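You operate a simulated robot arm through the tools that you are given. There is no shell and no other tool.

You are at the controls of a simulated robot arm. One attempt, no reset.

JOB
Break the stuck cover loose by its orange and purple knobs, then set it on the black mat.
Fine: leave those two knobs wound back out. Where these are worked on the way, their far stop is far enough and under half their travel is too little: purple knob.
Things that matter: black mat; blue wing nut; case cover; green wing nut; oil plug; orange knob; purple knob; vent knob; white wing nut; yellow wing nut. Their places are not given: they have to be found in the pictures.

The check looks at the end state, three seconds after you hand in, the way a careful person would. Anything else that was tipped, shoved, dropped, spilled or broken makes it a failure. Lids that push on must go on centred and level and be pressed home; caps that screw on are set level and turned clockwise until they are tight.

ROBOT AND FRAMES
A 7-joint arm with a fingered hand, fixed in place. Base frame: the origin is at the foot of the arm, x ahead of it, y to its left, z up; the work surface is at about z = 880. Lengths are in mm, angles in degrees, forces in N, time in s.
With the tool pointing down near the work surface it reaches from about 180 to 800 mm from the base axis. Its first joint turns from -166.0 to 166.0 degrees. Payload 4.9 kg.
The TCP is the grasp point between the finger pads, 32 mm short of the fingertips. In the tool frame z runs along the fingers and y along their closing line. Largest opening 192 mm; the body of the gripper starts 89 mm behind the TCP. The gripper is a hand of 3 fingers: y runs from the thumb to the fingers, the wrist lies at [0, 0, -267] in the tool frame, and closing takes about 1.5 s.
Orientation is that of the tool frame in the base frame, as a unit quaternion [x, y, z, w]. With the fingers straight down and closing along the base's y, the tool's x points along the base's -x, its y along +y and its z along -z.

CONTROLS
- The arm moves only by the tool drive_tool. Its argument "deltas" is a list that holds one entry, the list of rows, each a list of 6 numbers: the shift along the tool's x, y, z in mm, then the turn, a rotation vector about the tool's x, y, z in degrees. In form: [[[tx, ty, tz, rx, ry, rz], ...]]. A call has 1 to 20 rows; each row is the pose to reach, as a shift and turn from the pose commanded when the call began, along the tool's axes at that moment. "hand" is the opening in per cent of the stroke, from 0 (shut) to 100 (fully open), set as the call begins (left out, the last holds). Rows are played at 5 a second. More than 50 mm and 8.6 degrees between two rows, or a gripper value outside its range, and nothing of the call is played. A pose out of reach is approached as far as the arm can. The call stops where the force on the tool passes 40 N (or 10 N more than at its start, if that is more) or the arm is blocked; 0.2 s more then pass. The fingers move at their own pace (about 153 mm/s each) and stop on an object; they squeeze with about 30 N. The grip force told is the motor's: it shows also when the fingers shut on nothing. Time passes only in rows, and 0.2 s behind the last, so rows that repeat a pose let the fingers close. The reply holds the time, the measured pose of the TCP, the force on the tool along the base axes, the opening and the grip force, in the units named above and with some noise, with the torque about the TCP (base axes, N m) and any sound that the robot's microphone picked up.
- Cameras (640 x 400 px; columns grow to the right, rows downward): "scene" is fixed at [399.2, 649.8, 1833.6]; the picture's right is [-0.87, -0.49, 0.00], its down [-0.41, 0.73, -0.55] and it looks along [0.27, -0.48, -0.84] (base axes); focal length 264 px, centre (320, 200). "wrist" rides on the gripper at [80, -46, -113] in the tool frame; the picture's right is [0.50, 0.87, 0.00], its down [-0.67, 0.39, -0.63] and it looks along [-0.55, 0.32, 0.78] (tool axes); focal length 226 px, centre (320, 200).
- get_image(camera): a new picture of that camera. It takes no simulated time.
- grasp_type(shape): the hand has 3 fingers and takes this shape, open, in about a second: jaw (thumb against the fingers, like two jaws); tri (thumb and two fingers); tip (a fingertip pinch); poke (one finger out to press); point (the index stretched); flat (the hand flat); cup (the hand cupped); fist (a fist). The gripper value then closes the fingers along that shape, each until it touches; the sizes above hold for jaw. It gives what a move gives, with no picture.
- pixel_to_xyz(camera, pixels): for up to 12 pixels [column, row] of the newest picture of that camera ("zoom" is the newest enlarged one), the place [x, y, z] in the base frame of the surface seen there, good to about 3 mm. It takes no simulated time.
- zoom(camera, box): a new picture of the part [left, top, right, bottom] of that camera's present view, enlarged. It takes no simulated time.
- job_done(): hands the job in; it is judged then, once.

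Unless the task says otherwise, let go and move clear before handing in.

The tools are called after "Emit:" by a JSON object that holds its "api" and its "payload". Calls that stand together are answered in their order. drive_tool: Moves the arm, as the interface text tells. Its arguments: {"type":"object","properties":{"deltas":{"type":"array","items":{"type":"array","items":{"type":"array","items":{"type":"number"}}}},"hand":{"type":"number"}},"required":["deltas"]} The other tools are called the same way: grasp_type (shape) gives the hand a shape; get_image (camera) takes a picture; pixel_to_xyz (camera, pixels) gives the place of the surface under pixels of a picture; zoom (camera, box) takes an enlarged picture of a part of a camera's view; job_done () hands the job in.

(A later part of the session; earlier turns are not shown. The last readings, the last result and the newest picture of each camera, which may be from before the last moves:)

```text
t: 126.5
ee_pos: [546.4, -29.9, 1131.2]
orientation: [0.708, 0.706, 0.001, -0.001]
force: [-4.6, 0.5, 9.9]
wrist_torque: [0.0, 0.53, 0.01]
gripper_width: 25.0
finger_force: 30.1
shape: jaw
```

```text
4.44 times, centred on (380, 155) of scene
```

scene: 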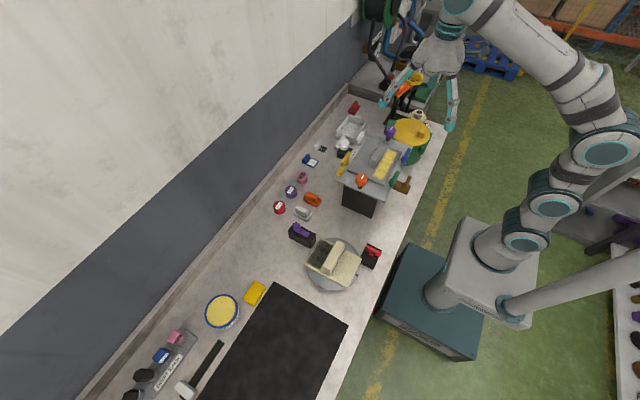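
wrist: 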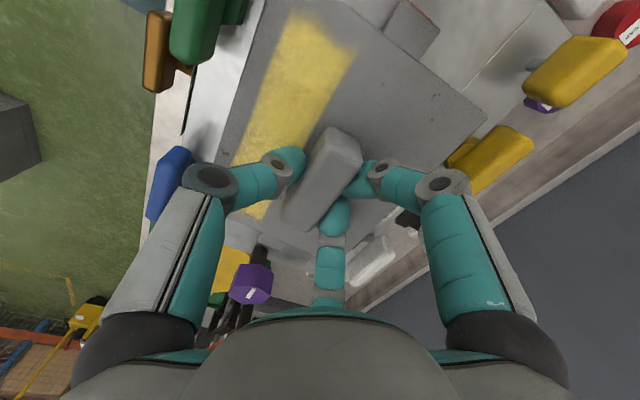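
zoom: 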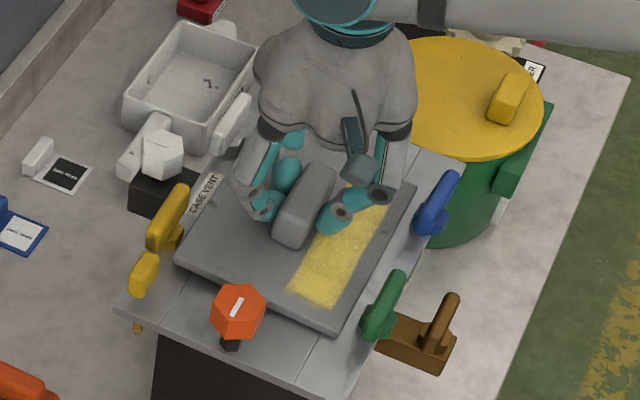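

Handle gripped (25 mm). Lifting gently a few millimetres to see if the cover is free.

Emit:
{"api": "drive_tool", "payload": {"deltas": [[[0, 0, -2, 0, 0, 0], [0, 0, -4, 0, 0, 0], [0, 0, -6, 0, 0, 0], [0, 0, -8, 0, 0, 0], [0, 0, -10, 0, 0, 0]]]}}

Emit:
{"api": "zoom", "payload": {"camera": "scene", "box": [335, 110, 425, 200]}}

Emit:
{"api": "pixel_to_xyz", "payload": {"camera": "zoom", "pixels": [[200, 262], [405, 190], [330, 315], [260, 140]]}}

```text
t: 127.7
ee_pos: [545.2, -30.7, 1140.4]
orientation: [0.708, 0.706, -0.001, -0.001]
force: [-0.1, -0.3, -5.1]
wrist_torque: [-0.03, 0.02, 0.01]
gripper_width: 22.5
finger_force: 30.2
shape: jaw
```

```text
4.44 times, centred on (380, 155) of scene
```

zoom: 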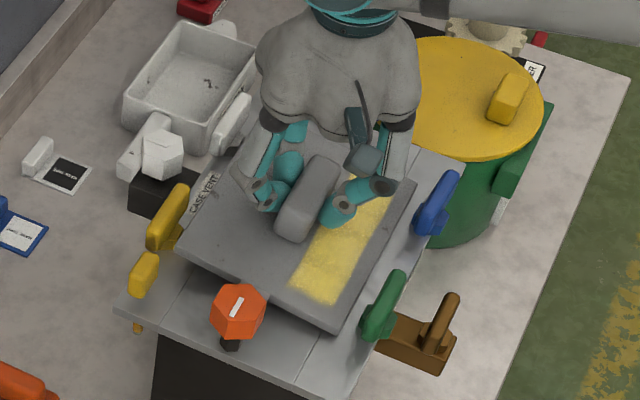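

```text
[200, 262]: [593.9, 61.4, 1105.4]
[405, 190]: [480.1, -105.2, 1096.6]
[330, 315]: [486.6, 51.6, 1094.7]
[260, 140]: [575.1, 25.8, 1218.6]
```

The cover is free: it lifts with only about 5 N, though the +x side reads higher (1105 vs 1096), so it hangs slightly tilted. I'll lift 15 mm more and re-check the tilt.

Emit:
{"api": "drive_tool", "payload": {"deltas": [[[0, 0, -4, 0, 0, 0], [0, 0, -8, 0, 0, 0], [0, 0, -12, 0, 0, 0], [0, 0, -15, 0, 0, 0]]]}}

Emit:
{"api": "zoom", "payload": {"camera": "scene", "box": [335, 110, 425, 200]}}

Emit:
{"api": "pixel_to_xyz", "payload": {"camera": "zoom", "pixels": [[205, 250], [200, 240], [400, 190], [330, 305], [340, 290], [270, 270]]}}

Emit:
{"api": "get_image", "payload": {"camera": "wrist"}}

```text
t: 128.7
ee_pos: [545.3, -28.9, 1156.2]
orientation: [0.709, 0.706, 0.001, -0.002]
force: [0.5, -0.1, -4.8]
wrist_torque: [0.03, 0.01, -0.01]
gripper_width: 22.8
finger_force: 30.2
shape: jaw
```

```text
4.44 times, centred on (380, 155) of scene
```

zoom: 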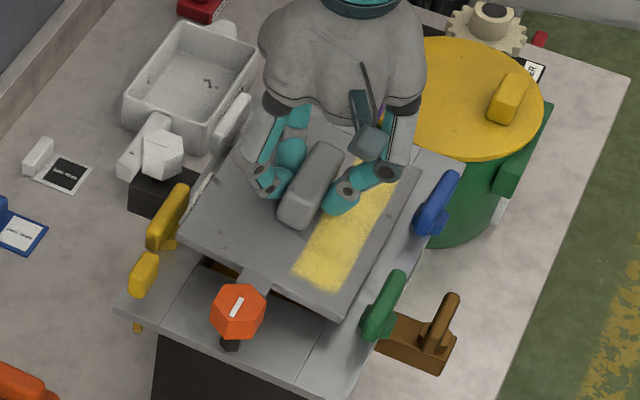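

```text
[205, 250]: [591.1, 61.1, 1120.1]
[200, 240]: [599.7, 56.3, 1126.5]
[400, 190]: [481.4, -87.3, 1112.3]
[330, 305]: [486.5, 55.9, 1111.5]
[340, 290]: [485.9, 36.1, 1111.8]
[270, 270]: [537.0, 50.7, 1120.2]
```

```text
taken
```

wrist: 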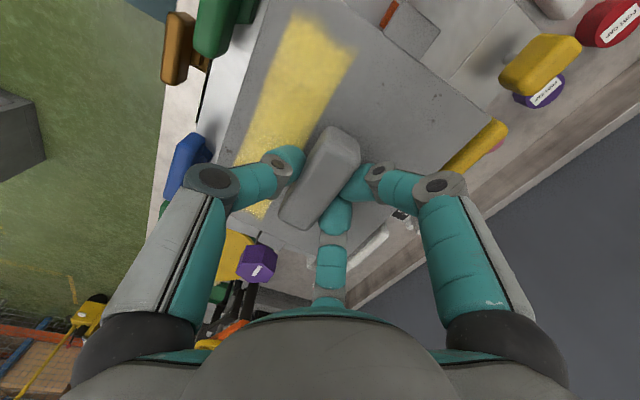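

The tilt (~5°) is steady and the grip holds. Lifting straight up 110 mm to clear the knobs and nuts.

Emit:
{"api": "drive_tool", "payload": {"deltas": [[[0, 0, -10, 0, 0, 0], [0, 0, -22, 0, 0, 0], [0, 0, -34, 0, 0, 0], [0, 0, -46, 0, 0, 0], [0, 0, -58, 0, 0, 0], [0, 0, -70, 0, 0, 0], [0, 0, -82, 0, 0, 0], [0, 0, -94, 0, 0, 0], [0, 0, -104, 0, 0, 0], [0, 0, -110, 0, 0, 0]]]}}

Emit:
{"api": "get_image", "payload": {"camera": "scene"}}

Emit:
{"api": "zoom", "payload": {"camera": "scene", "box": [325, 90, 435, 200]}}

```text
t: 130.9
ee_pos: [546.6, -30.1, 1265.5]
orientation: [0.708, 0.706, 0.0, -0.001]
force: [0.0, 0.0, -5.2]
wrist_torque: [0.0, 0.01, 0.01]
gripper_width: 22.6
finger_force: 29.6
shape: jaw
```

```text
taken
```

scene: 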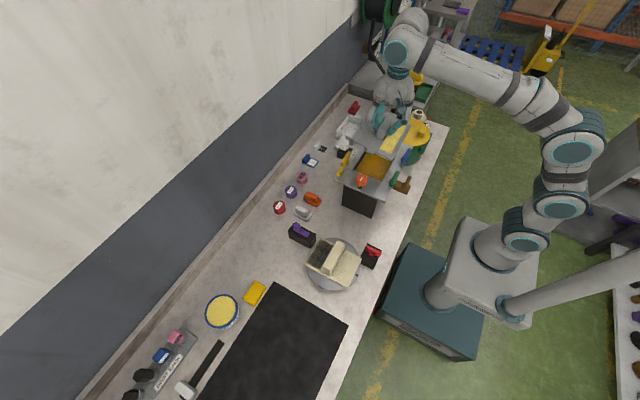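

```text
3.64 times, centred on (380, 145) of scene
```

zoom: 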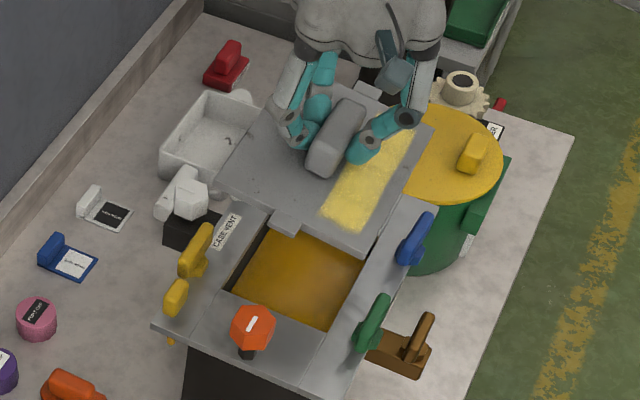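

The cover is clear of the case (oil visible inside, undisturbed). Carrying it toward the mat in two smooth stretches.

Emit:
{"api": "drive_tool", "payload": {"deltas": [[[10, -1, 0, 0, 0, 0], [26, -3, 0, 0, 0, 0], [44, -5, 0, 0, 0, 0], [62, -7, 0, 0, 0, 0], [80, -9, 0, 0, 0, 0], [98, -11, 2, 0, 0, 0], [116, -14, 4, 0, 0, 0], [134, -16, 6, 0, 0, 0], [152, -18, 8, 0, 0, 0], [170, -20, 10, 0, 0, 0], [188, -23, 13, 0, 0, 0], [206, -25, 16, 0, 0, 0], [224, -27, 19, 0, 0, 0], [242, -29, 22, 0, 0, 0], [260, -31, 25, 0, 0, 0], [278, -34, 28, 0, 0, 0], [294, -36, 31, 0, 0, 0], [308, -37, 33, 0, 0, 0], [316, -38, 35, 0, 0, 0], [320, -39, 35, 0, 0, 0]]]}}

Emit:
{"api": "get_image", "payload": {"camera": "scene"}}

```text
t: 135.1
ee_pos: [506.6, 290.7, 1231.3]
orientation: [0.709, 0.706, 0.0, -0.001]
force: [-0.2, 0.0, -5.1]
wrist_torque: [-0.04, 0.0, 0.0]
gripper_width: 22.7
finger_force: 29.8
shape: jaw
```

```text
taken
```

scene: 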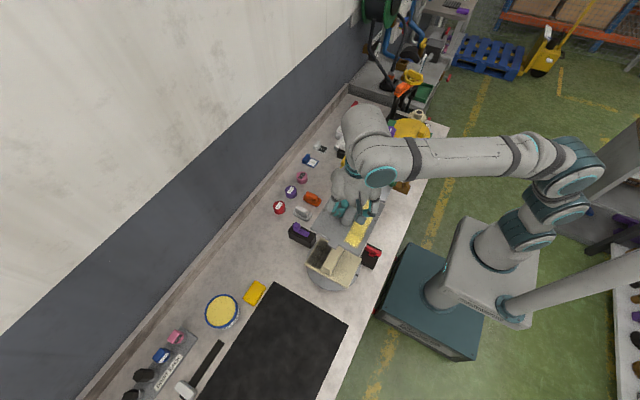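

Still holding steady (−5.1 N). Second stretch to above the mat at about (468,610), descending to z≈1120 near the end.

Emit:
{"api": "drive_tool", "payload": {"deltas": [[[8, -1, 0, 0, 0, 0], [24, -3, 2, 0, 0, 0], [42, -5, 5, 0, 0, 0], [60, -7, 8, 0, 0, 0], [78, -9, 11, 0, 0, 0], [96, -12, 14, 0, 0, 0], [114, -14, 17, 0, 0, 0], [132, -16, 20, 0, 0, 0], [150, -18, 24, 0, 0, 0], [168, -20, 28, 0, 0, 0], [186, -23, 33, 0, 0, 0], [204, -25, 39, 0, 0, 0], [222, -27, 46, 0, 0, 0], [240, -29, 54, 0, 0, 0], [258, -31, 63, 0, 0, 0], [276, -34, 73, 0, 0, 0], [292, -36, 84, 0, 0, 0], [306, -37, 96, 0, 0, 0], [315, -38, 106, 0, 0, 0], [319, -39, 111, 0, 0, 0]]]}}

Emit:
{"api": "get_image", "payload": {"camera": "scene"}}

Emit:
{"api": "get_image", "payload": {"camera": "wrist"}}

```text
t: 139.3
ee_pos: [458.6, 587.4, 1117.9]
orientation: [0.708, 0.707, 0.001, -0.003]
force: [-0.2, -0.2, -4.4]
wrist_torque: [0.04, -0.01, 0.0]
gripper_width: 22.5
finger_force: 29.8
shape: jaw
out of reach, approached as far as the arm can: row 15, 16, 17, 18, 19, 20
```

```text
taken
```

scene: 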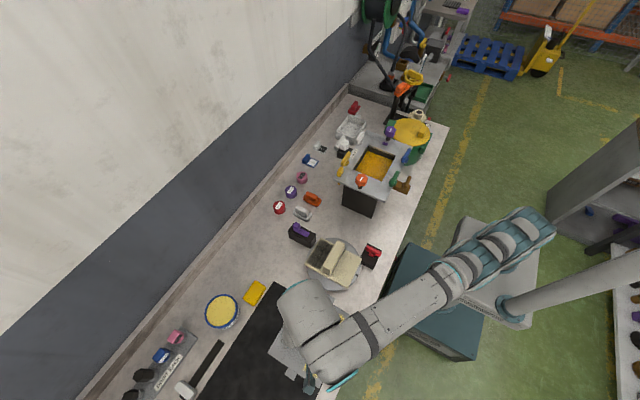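

```text
taken
```

wrist: 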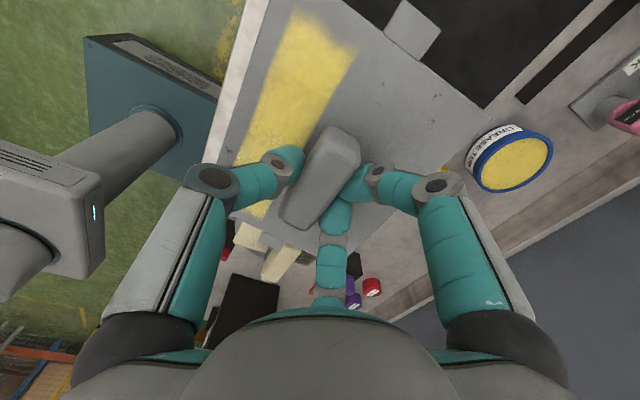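

At this height reach ends at (459,587). I'll check the mat's edges precisely, then lower first and extend afterwards.

Emit:
{"api": "zoom", "payload": {"camera": "scene", "box": [200, 270, 360, 400]}}

Emit:
{"api": "pixel_to_xyz", "payload": {"camera": "scene", "pixels": [[273, 284], [276, 285], [280, 287], [346, 327], [340, 345], [344, 330], [200, 397], [250, 310], [222, 365], [262, 318]]}}

```text
3.08 times, centred on (280, 335) of scene
```

zoom: 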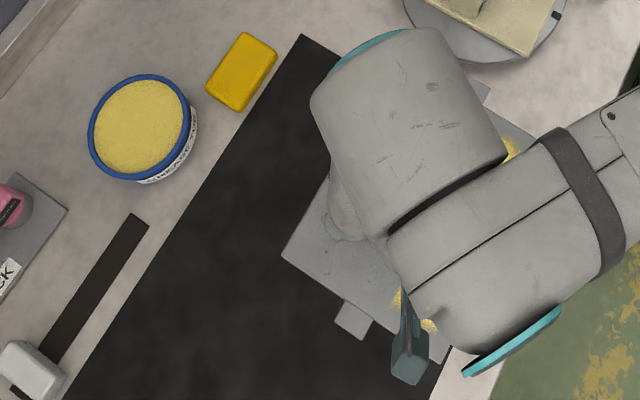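

```text
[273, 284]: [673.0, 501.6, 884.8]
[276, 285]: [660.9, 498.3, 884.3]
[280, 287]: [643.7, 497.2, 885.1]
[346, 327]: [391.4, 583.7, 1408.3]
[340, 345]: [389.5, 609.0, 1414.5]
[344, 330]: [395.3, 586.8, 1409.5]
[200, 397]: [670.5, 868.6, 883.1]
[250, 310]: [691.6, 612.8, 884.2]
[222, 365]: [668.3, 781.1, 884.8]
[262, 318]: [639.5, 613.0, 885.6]
```

The mat spans about x 385–685, y 492–890. Lowering at the current xy first.

Emit:
{"api": "drive_tool", "payload": {"deltas": [[[0, 0, 12, 0, 0, 0], [0, 0, 24, 0, 0, 0], [0, 0, 36, 0, 0, 0], [0, 0, 48, 0, 0, 0], [0, 0, 60, 0, 0, 0], [0, 0, 72, 0, 0, 0], [0, 0, 84, 0, 0, 0], [0, 0, 96, 0, 0, 0], [0, 0, 105, 0, 0, 0], [0, 0, 110, 0, 0, 0]]]}}

Emit:
{"api": "drive_tool", "payload": {"deltas": [[[6, 1, 0, 0, 0, 0], [12, 3, 0, 0, 0, 0], [18, 5, 0, 0, 0, 0], [24, 8, 0, 0, 0, 0]]]}}

Emit:
{"api": "get_image", "payload": {"camera": "wrist"}}

```text
t: 141.5
ee_pos: [458.7, 588.0, 1005.1]
orientation: [0.708, 0.706, 0.001, 0.0]
force: [0.4, -0.5, -6.1]
wrist_torque: [0.03, 0.01, -0.03]
gripper_width: 22.3
finger_force: 30.4
shape: jaw
```

```text
t: 142.5
ee_pos: [466.2, 612.0, 1007.0]
orientation: [0.709, 0.706, 0.0, -0.001]
force: [-0.3, 0.0, -5.9]
wrist_torque: [0.01, 0.0, 0.0]
gripper_width: 22.2
finger_force: 30.1
shape: jaw
```

```text
taken
```

wrist: 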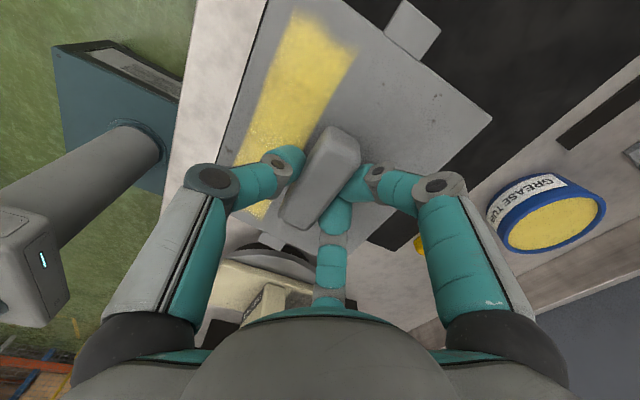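

Reach is fine lower down: (466,612). Lowering to about 20 mm above contact while nudging slightly further onto the mat.

Emit:
{"api": "drive_tool", "payload": {"deltas": [[[2, 2, 10, 0, 0, 0], [4, 4, 20, 0, 0, 0], [6, 6, 30, 0, 0, 0], [8, 8, 40, 0, 0, 0], [8, 8, 47, 0, 0, 0]]]}}

Emit:
{"api": "zoom", "payload": {"camera": "scene", "box": [230, 270, 390, 400]}}

Emit:
{"api": "get_image", "payload": {"camera": "wrist"}}

Emit:
{"api": "pixel_to_xyz", "payload": {"camera": "wrist", "pixels": [[480, 118], [415, 45], [240, 120], [370, 235], [300, 60], [470, 40], [390, 250], [270, 20], [400, 215], [225, 190]]}}

```text
t: 143.7
ee_pos: [474.9, 620.7, 958.8]
orientation: [0.708, 0.706, 0.0, -0.001]
force: [0.4, -0.6, -4.5]
wrist_torque: [-0.01, 0.02, 0.01]
gripper_width: 22.2
finger_force: 30.3
shape: jaw
```

```text
3.08 times, centred on (310, 335) of scene
```

zoom: 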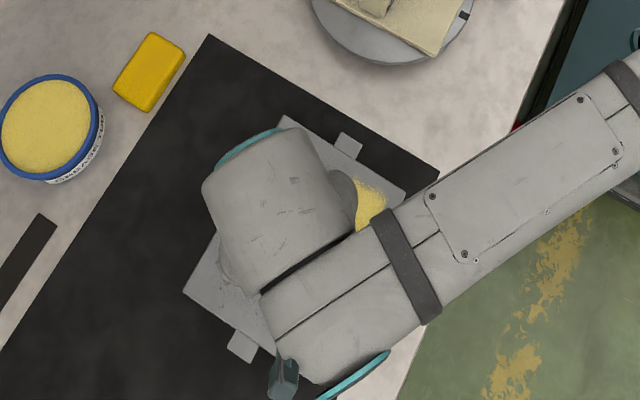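

```text
taken
```

wrist: 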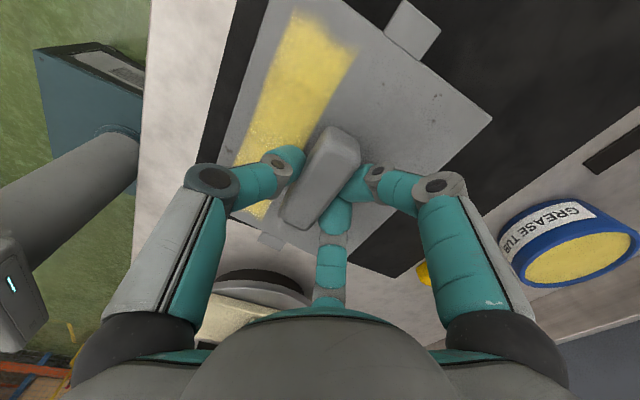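

```text
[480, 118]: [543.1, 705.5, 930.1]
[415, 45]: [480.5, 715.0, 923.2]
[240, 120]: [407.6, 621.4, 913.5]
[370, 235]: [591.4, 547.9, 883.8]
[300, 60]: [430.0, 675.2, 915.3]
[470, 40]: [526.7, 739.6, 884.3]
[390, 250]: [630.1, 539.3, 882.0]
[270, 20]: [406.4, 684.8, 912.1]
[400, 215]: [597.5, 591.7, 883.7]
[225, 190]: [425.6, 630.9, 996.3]
```

The cover (ears included) is over the mat: about x 405–545, y 511–731. Near edge is ~17 mm up, far edge ~33 mm. Lowering slowly to contact and letting it settle level.

Emit:
{"api": "drive_tool", "payload": {"deltas": [[[0, 0, 5, 0, 0, 0], [0, 0, 10, 0, 0, 0], [0, 0, 14, 0, 0, 0], [0, 0, 17, 0, 0, 0], [0, 0, 19, 0, 0, 0]]]}}

Emit:
{"api": "drive_tool", "payload": {"deltas": [[[0, 0, 1.5, 0, 0, 0], [0, 0, 3, 0, 0, 0], [0, 0, 4.5, 0, 0, 0], [0, 0, 6, 0, 0, 0]]]}}

Emit:
{"api": "get_image", "payload": {"camera": "wrist"}}

Emit:
{"api": "pixel_to_xyz", "payload": {"camera": "wrist", "pixels": [[478, 118], [415, 45], [242, 120], [300, 60], [272, 20], [440, 100]]}}

```text
t: 144.9
ee_pos: [475.3, 620.3, 940.6]
orientation: [0.709, 0.705, 0.0, -0.001]
force: [0.1, -0.5, -5.4]
wrist_torque: [-0.03, 0.02, 0.01]
gripper_width: 22.1
finger_force: 30.2
shape: jaw
```

```text
t: 145.9
ee_pos: [473.7, 620.1, 933.4]
orientation: [0.708, 0.706, 0.0, -0.001]
force: [2.1, -0.9, 2.8]
wrist_torque: [-0.02, 0.47, -0.01]
gripper_width: 22.3
finger_force: 30.2
shape: jaw
```

```text
taken
```

wrist: 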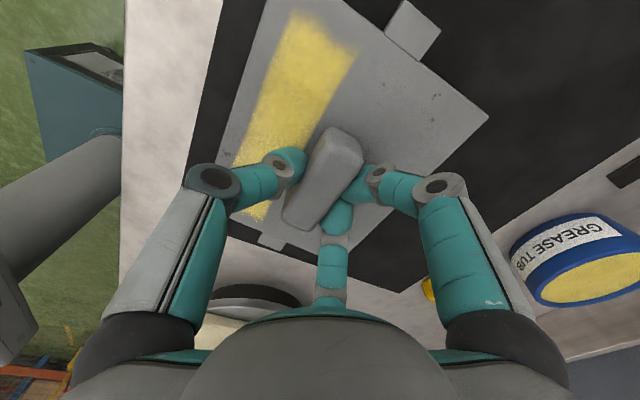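

```text
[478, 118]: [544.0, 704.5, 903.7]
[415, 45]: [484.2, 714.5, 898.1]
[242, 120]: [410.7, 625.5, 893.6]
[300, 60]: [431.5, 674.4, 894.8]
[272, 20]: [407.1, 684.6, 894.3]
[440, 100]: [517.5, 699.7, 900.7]
```

Near edge touches (893), far side still ~9 mm higher. Lowering further in small steps to level it.

Emit:
{"api": "drive_tool", "payload": {"deltas": [[[0, 0, 1, 0, 0, 0], [0, 0, 2, 0, 0, 0], [0, 0, 3, 0, 0, 0], [0, 0, 4, 0, 0, 0], [0, 0, 5, 0, 0, 0]]]}}

Emit:
{"api": "get_image", "payload": {"camera": "wrist"}}

Emit:
{"api": "pixel_to_xyz", "payload": {"camera": "wrist", "pixels": [[476, 118], [415, 45], [245, 120], [300, 60], [274, 20], [440, 100]]}}

```text
t: 147.1
ee_pos: [473.9, 620.8, 929.5]
orientation: [0.709, 0.706, 0.0, -0.002]
force: [5.9, -0.1, 7.2]
wrist_torque: [0.0, 0.55, 0.02]
gripper_width: 22.3
finger_force: 30.4
shape: jaw
```

```text
taken
```

wrist: 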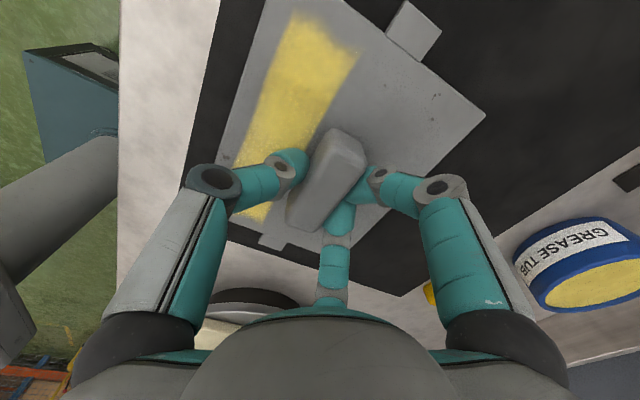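

```text
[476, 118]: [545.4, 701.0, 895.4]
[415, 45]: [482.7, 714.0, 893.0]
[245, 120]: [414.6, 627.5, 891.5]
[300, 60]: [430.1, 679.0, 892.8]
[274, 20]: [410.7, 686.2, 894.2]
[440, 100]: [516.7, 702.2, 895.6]
```

Almost level now (892–895). One more millimetre, then open the hand.

Emit:
{"api": "drive_tool", "payload": {"deltas": [[[0, 0, 1, 0, 0, 0], [0, 0, 1.5, 0, 0, 0]]]}}

Emit:
{"api": "drive_tool", "payload": {"deltas": [[[0, 0, -1, 0, 0, 0], [0, 0, -2, 0, 0, 0], [0, 0, -3, 0, 0, 0], [0, 0, -3, 0, 0, 0], [0, 0, -3, 0, 0, 0]]], "hand": 50}}

Emit:
{"api": "get_image", "payload": {"camera": "wrist"}}

Emit:
{"api": "pixel_to_xyz", "payload": {"camera": "wrist", "pixels": [[476, 118], [415, 45], [245, 130], [300, 60], [274, 20], [440, 100]]}}

```text
t: 147.7
ee_pos: [473.2, 619.7, 929.9]
orientation: [0.707, 0.707, 0.001, -0.001]
force: [4.7, -1.6, 15.0]
wrist_torque: [-0.01, 0.58, 0.02]
gripper_width: 22.6
finger_force: 29.8
shape: jaw
```

```text
t: 148.9
ee_pos: [474.9, 619.9, 930.0]
orientation: [0.708, 0.706, 0.0, -0.001]
force: [1.2, 0.3, 0.0]
wrist_torque: [-0.04, -0.01, -0.02]
gripper_width: 95.5
finger_force: 0.1
shape: jaw
```

```text
taken
```

wrist: 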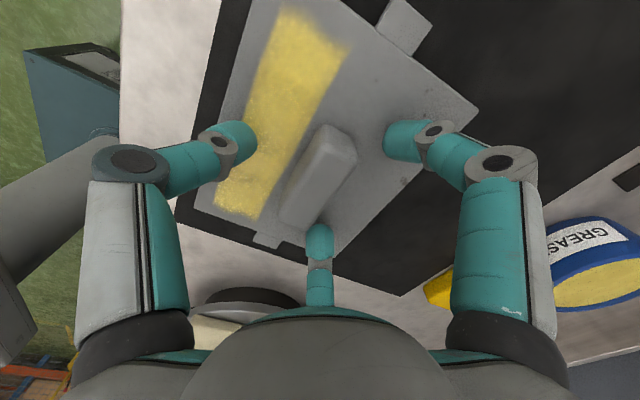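

```text
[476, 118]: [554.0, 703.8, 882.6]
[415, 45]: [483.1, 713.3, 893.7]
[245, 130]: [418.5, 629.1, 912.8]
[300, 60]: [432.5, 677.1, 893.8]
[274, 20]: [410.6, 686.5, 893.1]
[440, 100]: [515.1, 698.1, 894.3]
```

Released; the cover lies flat (893–894). Lifting straight up.

Emit:
{"api": "drive_tool", "payload": {"deltas": [[[0, 0, -10, 0, 0, 0], [0, 0, -30, 0, 0, 0], [0, 0, -60, 0, 0, 0], [0, 0, -100, 0, 0, 0], [-20, -5, -140, 0, 0, 0], [-50, -5, -180, 0, 0, 0]]]}}

Emit:
{"api": "get_image", "payload": {"camera": "wrist"}}

Emit:
{"api": "zoom", "payload": {"camera": "scene", "box": [230, 270, 390, 400]}}

```text
t: 150.3
ee_pos: [470.5, 568.8, 1110.0]
orientation: [0.708, 0.707, -0.001, -0.001]
force: [0.8, 0.8, -1.0]
wrist_torque: [0.01, 0.0, -0.01]
gripper_width: 96.0
finger_force: 0.1
shape: jaw
out of reach, approached as far as the arm can: row 4
```

```text
taken
```

wrist: 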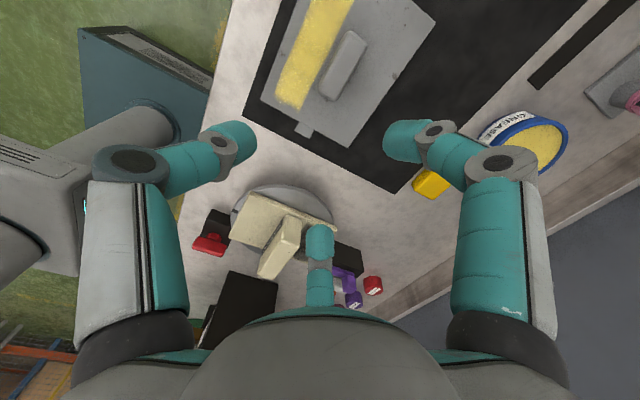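

```text
3.08 times, centred on (310, 335) of scene
```

zoom: 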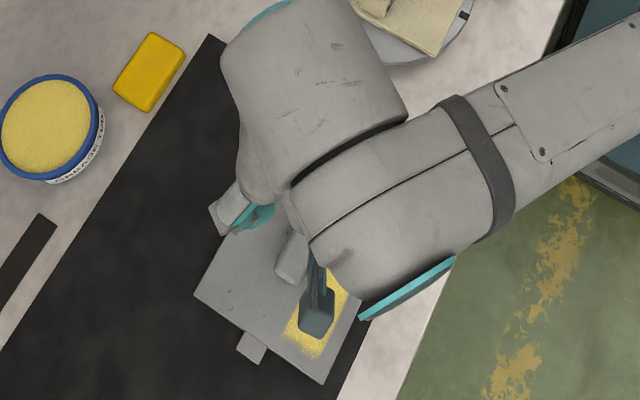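

The cover sits well within the mat, including its ears. Now back to the orange knob to wind it out, hand pre-turned clockwise for a long counter-clockwise stroke.

Emit:
{"api": "drive_tool", "payload": {"deltas": [[[-15, 2, -12, 0, 0, 3], [-38, 6, -28, 0, 0, 6], [-62, 10, -44, 0, 0, 9], [-86, 14, -60, 0, 0, 12], [-110, 18, -76, 0, 0, 15], [-134, 22, -92, 0, 0, 18], [-158, 26, -106, 0, 0, 21], [-182, 30, -118, 0, 0, 24], [-206, 34, -118, 0, 0, 27], [-230, 38, -118, 0, 0, 30], [-254, 42, -118, 0, 0, 33], [-278, 46, -118, 0, 0, 36], [-302, 50, -118, 0, 0, 39], [-326, 54, -118, 0, 0, 42], [-350, 58, -118, 0, 0, 45], [-374, 62, -118, 0, 0, 48], [-398, 66, -118, 0, 0, 51], [-422, 70, -118, 0, 0, 54], [-446, 73, -118, 0, 0, 57], [-465.3, 74.5, -118, 0, 0, 60]]], "hand": 40}}

Emit:
{"api": "get_image", "payload": {"camera": "wrist"}}

Emit:
{"api": "get_image", "payload": {"camera": "scene"}}

```text
t: 154.5
ee_pos: [542.8, 104.5, 1228.0]
orientation: [0.966, 0.257, -0.001, -0.001]
force: [-0.6, -0.7, -1.3]
wrist_torque: [0.03, 0.02, 0.0]
gripper_width: 76.8
finger_force: 0.1
shape: jaw
out of reach, approached as far as the arm can: row 1, 2
```

```text
taken
```

wrist: 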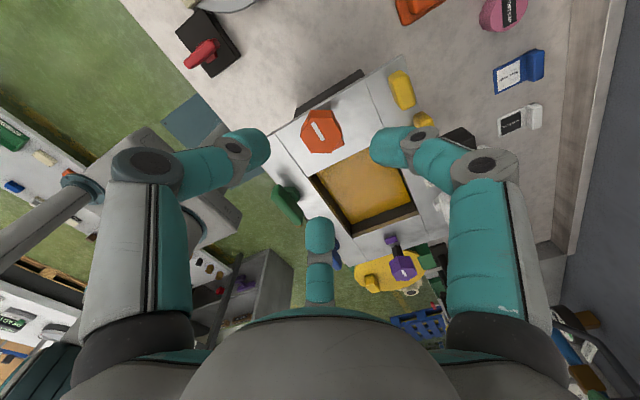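

```text
taken
```

scene: 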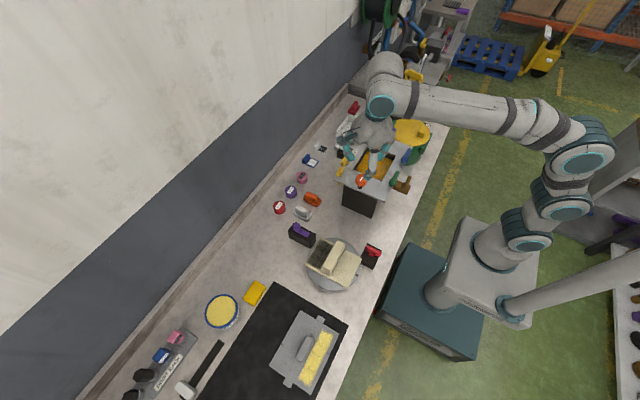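

The cover rests squarely on the mat. Descending on the orange knob, gripping and winding counter-clockwise.

Emit:
{"api": "drive_tool", "payload": {"deltas": [[[1.4, 2, 30, 0, 0, 0], [1.4, 2, 60, 0, 0, 0], [1.4, 2, 80, 0, 0, 0], [1.4, 2, 89.5, 0, 0, 0], [1.4, 2, 89.5, 0, 0, 0]]]}}

Emit:
{"api": "drive_tool", "payload": {"deltas": [[[0, 0, 0, 0, 0, 0], [0, 0, 0, 0, 0, 0], [0, 0, 0, 0, 0, 0], [0, 0, 0, 0, 0, 0], [0, 0, 0, 0, 0, 0], [0, 0, 0, 0, 0, 0]]], "hand": 0}}

Emit:
{"api": "drive_tool", "payload": {"deltas": [[[0, 0, 0, 0, 0, -6], [0, 0, 0, 0, 0, -12], [0, 0, 0, 0, 0, -18], [0, 0, 0, 0, 0, -24], [0, 0, 0, 0, 0, -30], [0, 0, 0, 0, 0, -36], [0, 0, 0, 0, 0, -42], [0, 0, 0, 0, 0, -48], [0, 0, 0, 0, 0, -54], [0, 0, 0, 0, 0, -60], [0, 0, 0, 0, 0, -66], [0, 0, 0, 0, 0, -72], [0, 0, 0, 0, 0, -78], [0, 0, 0, 0, 0, -84], [0, 0, 0, 0, 0, -90]]]}}

Emit:
{"api": "zoom", "payload": {"camera": "wrist", "box": [200, 100, 400, 250]}}

```text
t: 155.7
ee_pos: [545.0, 103.8, 1138.5]
orientation: [0.966, 0.258, 0.001, -0.001]
force: [-0.2, -0.4, 0.1]
wrist_torque: [0.01, 0.0, 0.02]
gripper_width: 77.0
finger_force: 0.0
shape: jaw
```

```text
t: 157.1
ee_pos: [545.6, 103.4, 1138.2]
orientation: [0.966, 0.258, -0.001, -0.001]
force: [1.0, 2.7, -5.3]
wrist_torque: [0.06, -0.03, 0.04]
gripper_width: 30.6
finger_force: 30.3
shape: jaw
```

```text
t: 160.3
ee_pos: [545.0, 104.3, 1139.5]
orientation: [0.5, 0.866, 0.0, -0.002]
force: [5.5, 12.6, -14.6]
wrist_torque: [0.36, -0.15, -0.06]
gripper_width: 29.7
finger_force: 30.1
shape: jaw
```

```text
2.67 times, centred on (300, 175) of wrist
```

zoom: 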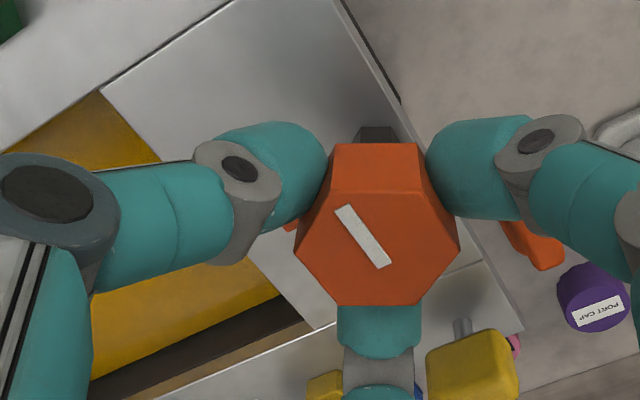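

Orange winds back freely (−0.06 N·m). Continuing 80° more counter-clockwise.

Emit:
{"api": "drive_tool", "payload": {"deltas": [[[0, 0, 0, 0, 0, -6], [0, 0, 0, 0, 0, -12], [0, 0, 0, 0, 0, -18], [0, 0, 0, 0, 0, -24], [0, 0, 0, 0, 0, -30], [0, 0, 0, 0, 0, -36], [0, 0, 0, 0, 0, -42], [0, 0, 0, 0, 0, -48], [0, 0, 0, 0, 0, -54], [0, 0, 0, 0, 0, -60], [0, 0, 0, 0, 0, -66], [0, 0, 0, 0, 0, -72], [0, 0, 0, 0, 0, -78], [0, 0, 0, 0, 0, -83]]]}}

Emit:
{"api": "drive_tool", "payload": {"deltas": [[[0, 0, 0, 0, 0, -4], [0, 0, 0, 0, 0, -8], [0, 0, 0, 0, 0, -12], [0, 0, 0, 0, 0, -15]]]}}

Emit:
{"api": "zoom", "payload": {"camera": "scene", "box": [335, 150, 385, 210]}}

Emit:
{"api": "zoom", "payload": {"camera": "wrist", "box": [200, 100, 400, 250]}}

```text
t: 163.3
ee_pos: [546.8, 104.5, 1139.1]
orientation: [-0.199, 0.98, 0.0, -0.001]
force: [0.4, 13.4, -15.5]
wrist_torque: [0.42, -0.02, -0.02]
gripper_width: 29.4
finger_force: 30.4
shape: jaw
```

```text
t: 164.3
ee_pos: [545.8, 104.2, 1137.5]
orientation: [-0.325, 0.946, 0.001, -0.001]
force: [-5.8, 9.1, -12.5]
wrist_torque: [0.35, 0.09, -0.24]
gripper_width: 29.6
finger_force: 29.8
shape: jaw
```

```text
6.67 times, centred on (360, 180) of scene
```

zoom: 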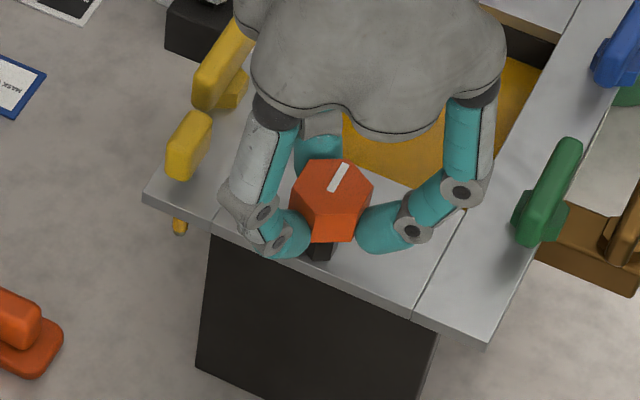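

```text
2.67 times, centred on (300, 175) of wrist
```

zoom: 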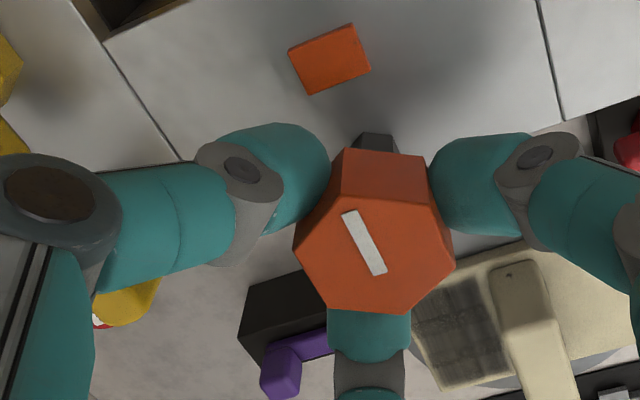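

Orange's mark is back in its original direction and torque rises to −0.24 (at its out-stop). A few more degrees to seat it, then release.

Emit:
{"api": "drive_tool", "payload": {"deltas": [[[0, 0, 0, 0, 0, -4], [0, 0, 0, 0, 0, -8]]]}}

Emit:
{"api": "drive_tool", "payload": {"deltas": [[[0, 0, 0, 0, 0, 4], [0, 0, 0, 0, 0, 7]]]}}

Emit:
{"api": "drive_tool", "payload": {"deltas": [[[0, 0, 0, 0, 0, 0], [0, 0, 0, 0, 0, 0], [0, 0, 0, 0, 0, 0], [0, 0, -25, 0, 0, 0], [0, 0, -60, 0, 0, 0], [0, 0, -90, 0, 0, 0]]], "hand": 40}}

Emit:
{"api": "zoom", "payload": {"camera": "scene", "box": [335, 110, 425, 200]}}

```text
t: 164.9
ee_pos: [544.5, 103.6, 1136.5]
orientation: [-0.39, 0.921, 0.001, -0.003]
force: [-16.5, -1.4, -10.5]
wrist_torque: [0.12, 0.25, -0.54]
gripper_width: 29.3
finger_force: 29.8
shape: jaw
```

```text
t: 165.5
ee_pos: [544.9, 104.3, 1138.8]
orientation: [-0.331, 0.944, 0.003, -0.001]
force: [-12.3, 2.8, -11.3]
wrist_torque: [0.17, 0.28, -0.1]
gripper_width: 29.4
finger_force: 30.4
shape: jaw
```

```text
t: 166.9
ee_pos: [545.3, 101.8, 1229.1]
orientation: [-0.332, 0.943, 0.001, -0.001]
force: [0.2, 1.1, 0.7]
wrist_torque: [0.02, 0.0, -0.01]
gripper_width: 76.5
finger_force: 0.0
shape: jaw
```

```text
4.44 times, centred on (380, 155) of scene
```

zoom: 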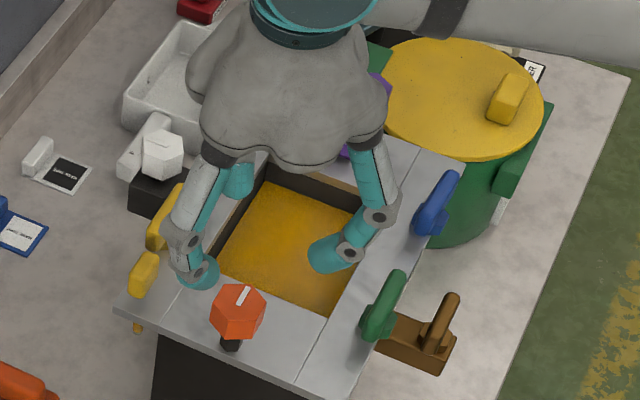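

Orange done. Moving to purple, turning the hand clockwise on the way for its counter-clockwise stroke.

Emit:
{"api": "drive_tool", "payload": {"deltas": [[[8.4, -10.4, 0, 0, 0, 8], [16.7, -20.8, 0, 0, 0, 16], [25, -31, 0, 0, 0, 24], [33.4, -41.5, 0, 0, 0, 32], [41.8, -52, 0, 0, 0, 40], [50, -62.3, 0, 0, 0, 48], [58.5, -72.7, 0, 0, 0, 56], [66.8, -83, 0, 0, 0, 64], [75, -93.4, 0, 0, 0, 72], [83.5, -103.8, 0, 0, 0, 80], [91.9, -114, 0, 0, 0, 88], [100, -124.6, 0, 0, 0, 96], [108.6, -135, 0, 0, 0, 104], [116.9, -145, 0, 0, 0, 112], [125, -155.7, 0, 0, 0, 120], [133.6, -166, 0, 0, 0, 128], [142, -176.5, 0, 0, 0, 136], [150, -187, 0, 0, 0, 144], [158.7, -197, 0, 0, 0, 152], [167, -207.6, 0, 0, 0, 160]]]}}

Emit:
{"api": "drive_tool", "payload": {"deltas": [[[0, 0, 0, 0, 0, 8], [0, 0, 0, 0, 0, 16], [0, 0, 0, 0, 0, 24], [0, 0, 0, 0, 0, 29]]]}}

Emit:
{"api": "get_image", "payload": {"camera": "wrist"}}

```text
t: 171.1
ee_pos: [545.0, -163.4, 1227.5]
orientation: [0.872, 0.49, 0.0, 0.0]
force: [-0.7, -0.3, -0.9]
wrist_torque: [0.02, 0.0, -0.02]
gripper_width: 76.3
finger_force: 0.1
shape: jaw
```

```text
t: 172.1
ee_pos: [545.8, -162.9, 1228.8]
orientation: [0.967, 0.256, 0.001, -0.001]
force: [-0.5, -0.3, 0.3]
wrist_torque: [0.0, 0.03, 0.0]
gripper_width: 76.3
finger_force: 0.1
shape: jaw
```

```text
taken
```

wrist: 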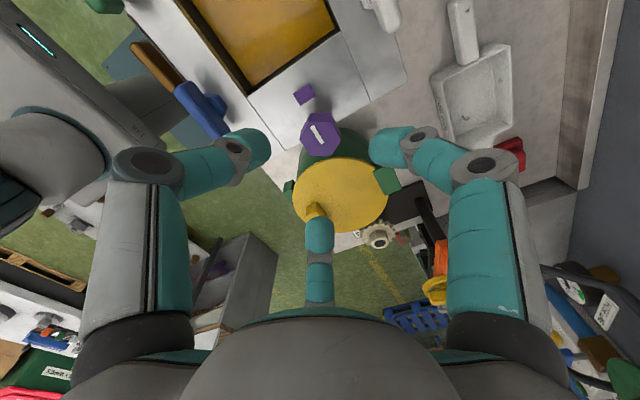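

Centred over purple (321,132). Descending, gripping and winding counter-clockwise.

Emit:
{"api": "drive_tool", "payload": {"deltas": [[[-1.7, 1.3, 30, 0, 0, 0], [-1.7, 1.3, 60, 0, 0, 0], [-1.7, 1.3, 80, 0, 0, 0], [-1.7, 1.3, 90, 0, 0, 0], [-1.7, 1.3, 90, 0, 0, 0]]]}}

Emit:
{"api": "drive_tool", "payload": {"deltas": [[[0, 0, 0, 0, 0, 0], [0, 0, 0, 0, 0, 0], [0, 0, 0, 0, 0, 0], [0, 0, 0, 0, 0, 0], [0, 0, 0, 0, 0, 0], [0, 0, 0, 0, 0, 0]]], "hand": 0}}

Emit:
{"api": "drive_tool", "payload": {"deltas": [[[0, 0, 0, 0, 0, -6], [0, 0, 0, 0, 0, -12], [0, 0, 0, 0, 0, -18], [0, 0, 0, 0, 0, -24], [0, 0, 0, 0, 0, -30], [0, 0, 0, 0, 0, -36], [0, 0, 0, 0, 0, -42], [0, 0, 0, 0, 0, -48], [0, 0, 0, 0, 0, -54], [0, 0, 0, 0, 0, -60], [0, 0, 0, 0, 0, -66], [0, 0, 0, 0, 0, -72], [0, 0, 0, 0, 0, -78], [0, 0, 0, 0, 0, -84], [0, 0, 0, 0, 0, -90]]]}}

Emit:
{"api": "drive_tool", "payload": {"deltas": [[[0, 0, 0, 0, 0, -6], [0, 0, 0, 0, 0, -12], [0, 0, 0, 0, 0, -18], [0, 0, 0, 0, 0, -24], [0, 0, 0, 0, 0, -30], [0, 0, 0, 0, 0, -36], [0, 0, 0, 0, 0, -42], [0, 0, 0, 0, 0, -48], [0, 0, 0, 0, 0, -54], [0, 0, 0, 0, 0, -60], [0, 0, 0, 0, 0, -66], [0, 0, 0, 0, 0, -72], [0, 0, 0, 0, 0, -78], [0, 0, 0, 0, 0, -84]]]}}

Emit:
{"api": "zoom", "payload": {"camera": "scene", "box": [365, 110, 415, 160]}}

Emit:
{"api": "zoom", "payload": {"camera": "wrist", "box": [200, 100, 400, 250]}}

```text
t: 173.3
ee_pos: [544.4, -164.2, 1137.8]
orientation: [0.966, 0.257, -0.001, -0.001]
force: [0.0, 0.1, 0.5]
wrist_torque: [0.01, 0.02, -0.05]
gripper_width: 76.0
finger_force: 0.1
shape: jaw
```

```text
t: 174.7
ee_pos: [544.8, -164.6, 1137.7]
orientation: [0.966, 0.257, -0.001, -0.001]
force: [0.5, 0.9, -6.8]
wrist_torque: [0.03, 0.01, 0.03]
gripper_width: 29.5
finger_force: 29.9
shape: jaw
```

```text
t: 177.9
ee_pos: [544.2, -165.3, 1136.9]
orientation: [0.501, 0.865, 0.0, -0.002]
force: [4.9, -2.3, -14.3]
wrist_torque: [-0.12, -0.12, -0.04]
gripper_width: 29.6
finger_force: 30.4
shape: jaw
```

```text
t: 180.9
ee_pos: [544.5, -164.7, 1139.0]
orientation: [-0.207, 0.978, 0.0, -0.001]
force: [8.2, 3.9, -10.3]
wrist_torque: [0.03, -0.32, -0.04]
gripper_width: 29.2
finger_force: 30.2
shape: jaw
```

```text
8.00 times, centred on (390, 135) of scene
```

zoom: 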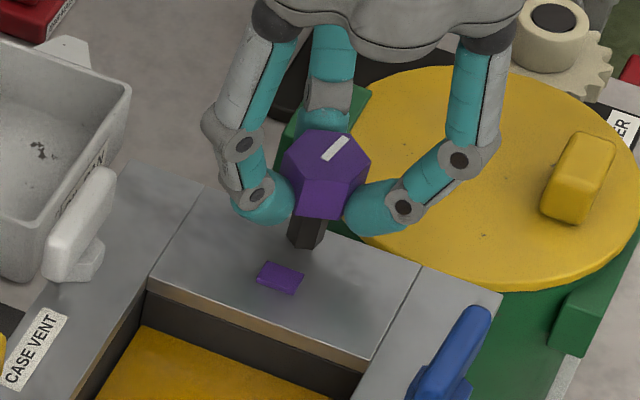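

```text
2.67 times, centred on (300, 175) of wrist
```

zoom: 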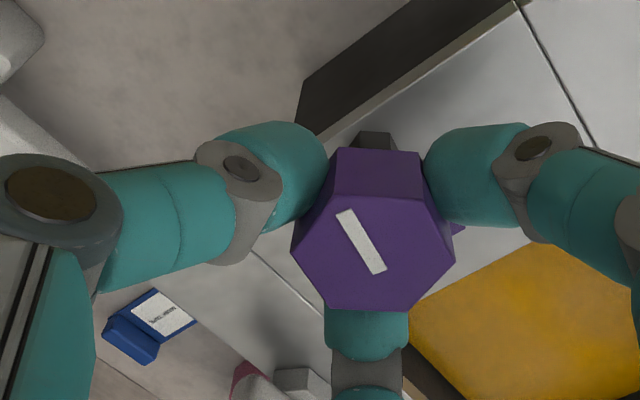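

Almost there (no stop torque yet). A further 20° counter-clockwise to the stop.

Emit:
{"api": "drive_tool", "payload": {"deltas": [[[0, 0, 0, 0, 0, -4], [0, 0, 0, 0, 0, -8], [0, 0, 0, 0, 0, -12], [0, 0, 0, 0, 0, -16], [0, 0, 0, 0, 0, -20]]]}}

Emit:
{"api": "zoom", "payload": {"camera": "scene", "box": [365, 110, 415, 160]}}

```text
t: 182.1
ee_pos: [543.7, -166.1, 1138.4]
orientation: [-0.374, 0.927, 0.0, -0.002]
force: [-1.5, -5.0, -9.5]
wrist_torque: [-0.13, -0.17, -0.45]
gripper_width: 29.2
finger_force: 29.9
shape: jaw
```

```text
8.00 times, centred on (390, 135) of scene
```

zoom: 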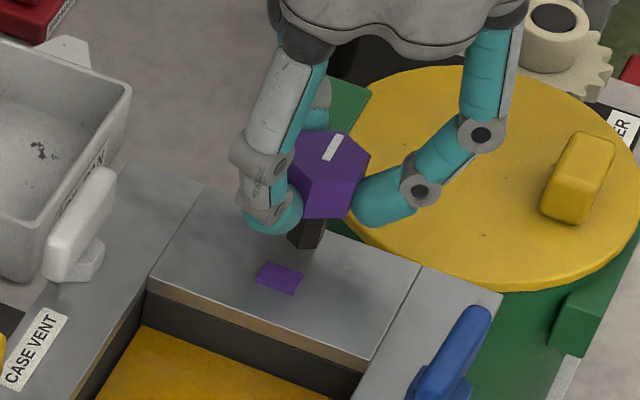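

Stop torque −0.45: purple is wound fully out. Relaxing, releasing and lifting.

Emit:
{"api": "drive_tool", "payload": {"deltas": [[[0, 0, 0, 0, 0, 4], [0, 0, 0, 0, 0, 7]]]}}

Emit:
{"api": "drive_tool", "payload": {"deltas": [[[0, 0, 0, 0, 0, 0], [0, 0, 0, 0, 0, 0], [0, 0, 0, 0, 0, 0], [0, 0, -25, 0, 0, 0], [0, 0, -60, 0, 0, 0], [0, 0, -90, 0, 0, 0]]], "hand": 40}}

Emit:
{"api": "zoom", "payload": {"camera": "scene", "box": [335, 110, 425, 200]}}

Emit:
{"api": "get_image", "payload": {"camera": "wrist"}}

```text
t: 182.7
ee_pos: [545.0, -165.8, 1137.6]
orientation: [-0.315, 0.949, 0.001, 0.0]
force: [-0.4, -6.1, -9.0]
wrist_torque: [-0.11, -0.07, -0.05]
gripper_width: 29.0
finger_force: 30.0
shape: jaw
```

```text
t: 184.1
ee_pos: [543.9, -166.7, 1229.5]
orientation: [-0.315, 0.949, 0.001, 0.0]
force: [-0.1, -0.1, 0.0]
wrist_torque: [0.0, 0.01, 0.0]
gripper_width: 76.7
finger_force: 0.0
shape: jaw
```

```text
4.44 times, centred on (380, 155) of scene
```

zoom: 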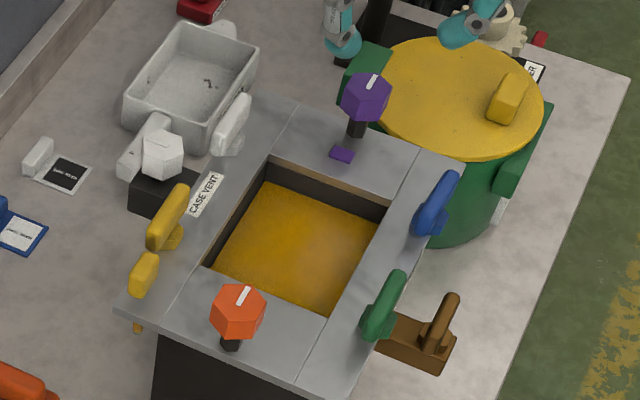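

```text
taken
```

wrist: 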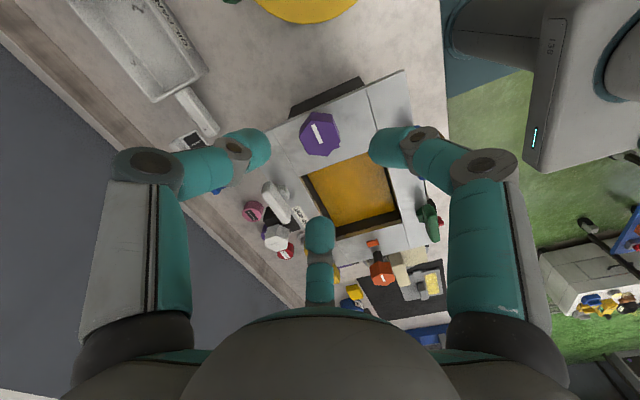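

Both knob marks match their starting directions and the pads are down. The vent wasn't asked to be changed, so I'll put it back closed as found, gripping between the two nuts with short strokes.

Emit:
{"api": "drive_tool", "payload": {"deltas": [[[-13.2, 2.3, 0, 0, 0, 7.4], [-26.4, 4.7, 0, 0, 0, 14.8], [-39.6, 7, 0, 0, 0, 22.2], [-52.8, 9.3, 0, 0, 0, 29.6], [-66, 11.7, 0, 0, 0, 37], [-79.2, 14, 0, 0, 0, 44.4], [-92.4, 16.3, 0, 0, 0, 51.8], [-105.6, 18.7, 0, 0, 0, 59.2], [-118.8, 21, 0, 0, 0, 66.6], [-132, 23.3, 0, 0, 0, 74], [-145.2, 25.7, 0, 0, 0, 81.4], [-158.4, 28, 0, 0, 0, 88.8], [-171.6, 30.4, 0, 0, 0, 96.2], [-184.8, 32.7, 0, 0, 0, 103.7]]], "hand": 30}}

Emit:
{"api": "get_image", "payload": {"camera": "wrist"}}

Emit:
{"api": "zoom", "payload": {"camera": "scene", "box": [320, 110, 370, 170]}}

```text
t: 187.1
ee_pos: [672.9, -29.0, 1227.9]
orientation: [0.553, 0.833, 0.001, -0.001]
force: [-0.4, -0.6, 0.3]
wrist_torque: [-0.01, -0.05, 0.0]
gripper_width: 58.2
finger_force: 0.0
shape: jaw
```

```text
taken
```

wrist: 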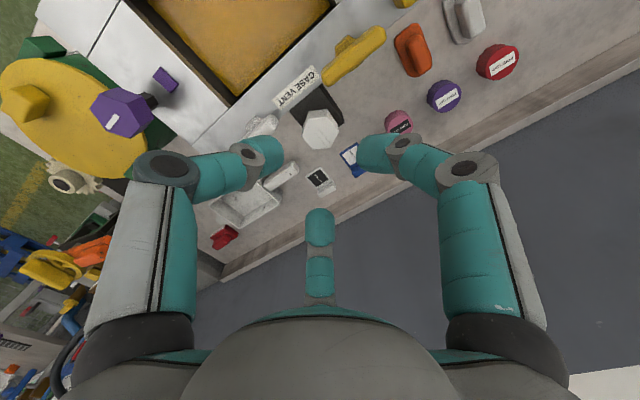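

```text
6.67 times, centred on (345, 140) of scene
```

zoom: 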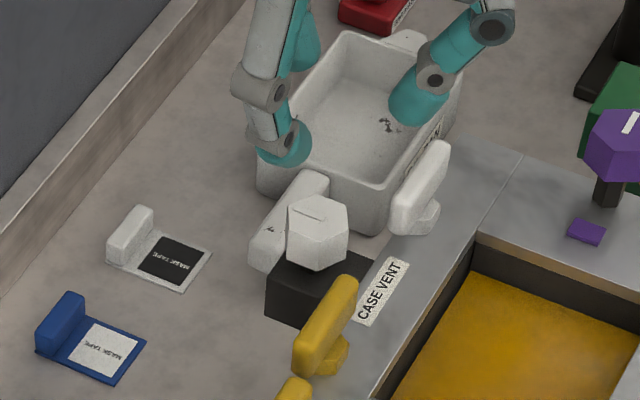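

Positioned over the vent (321,128). Descending, gripping and closing it clockwise in the first stroke.

Emit:
{"api": "drive_tool", "payload": {"deltas": [[[-1.2, -1, 30, 0, 0, 0], [-1.2, -1, 60, 0, 0, 0], [-1.2, -1, 85, 0, 0, 0], [-1.2, -1, 96, 0, 0, 0], [-1.2, -1, 96, 0, 0, 0]]]}}

Emit:
{"api": "drive_tool", "payload": {"deltas": [[[0, 0, 0, 0, 0, 0], [0, 0, 0, 0, 0, 0], [0, 0, 0, 0, 0, 0], [0, 0, 0, 0, 0, 0], [0, 0, 0, 0, 0, 0]]], "hand": 0}}

Emit:
{"api": "drive_tool", "payload": {"deltas": [[[0, 0, 0, 0, 0, 6], [0, 0, 0, 0, 0, 12], [0, 0, 0, 0, 0, 18], [0, 0, 0, 0, 0, 24], [0, 0, 0, 0, 0, 30], [0, 0, 0, 0, 0, 36], [0, 0, 0, 0, 0, 42], [0, 0, 0, 0, 0, 45]]]}}

Emit:
{"api": "zoom", "payload": {"camera": "scene", "box": [320, 120, 370, 170]}}

```text
t: 188.3
ee_pos: [672.5, -30.0, 1131.2]
orientation: [0.552, 0.834, 0.001, -0.001]
force: [0.7, 0.5, -1.6]
wrist_torque: [0.04, 0.0, -0.02]
gripper_width: 58.1
finger_force: 0.0
shape: jaw
```

```text
t: 189.5
ee_pos: [673.0, -29.6, 1131.3]
orientation: [0.551, 0.834, 0.0, -0.001]
force: [-0.4, -0.4, -4.8]
wrist_torque: [-0.03, 0.01, -0.05]
gripper_width: 27.1
finger_force: 30.2
shape: jaw
```

```text
t: 191.3
ee_pos: [672.8, -28.8, 1131.0]
orientation: [0.83, 0.558, -0.001, -0.002]
force: [6.8, 9.9, -11.2]
wrist_torque: [0.3, -0.14, 0.04]
gripper_width: 26.2
finger_force: 30.1
shape: jaw
```

```text
8.00 times, centred on (345, 145) of scene
```

zoom: 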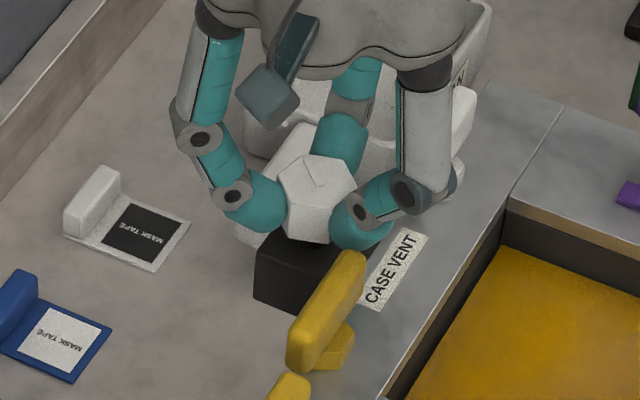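

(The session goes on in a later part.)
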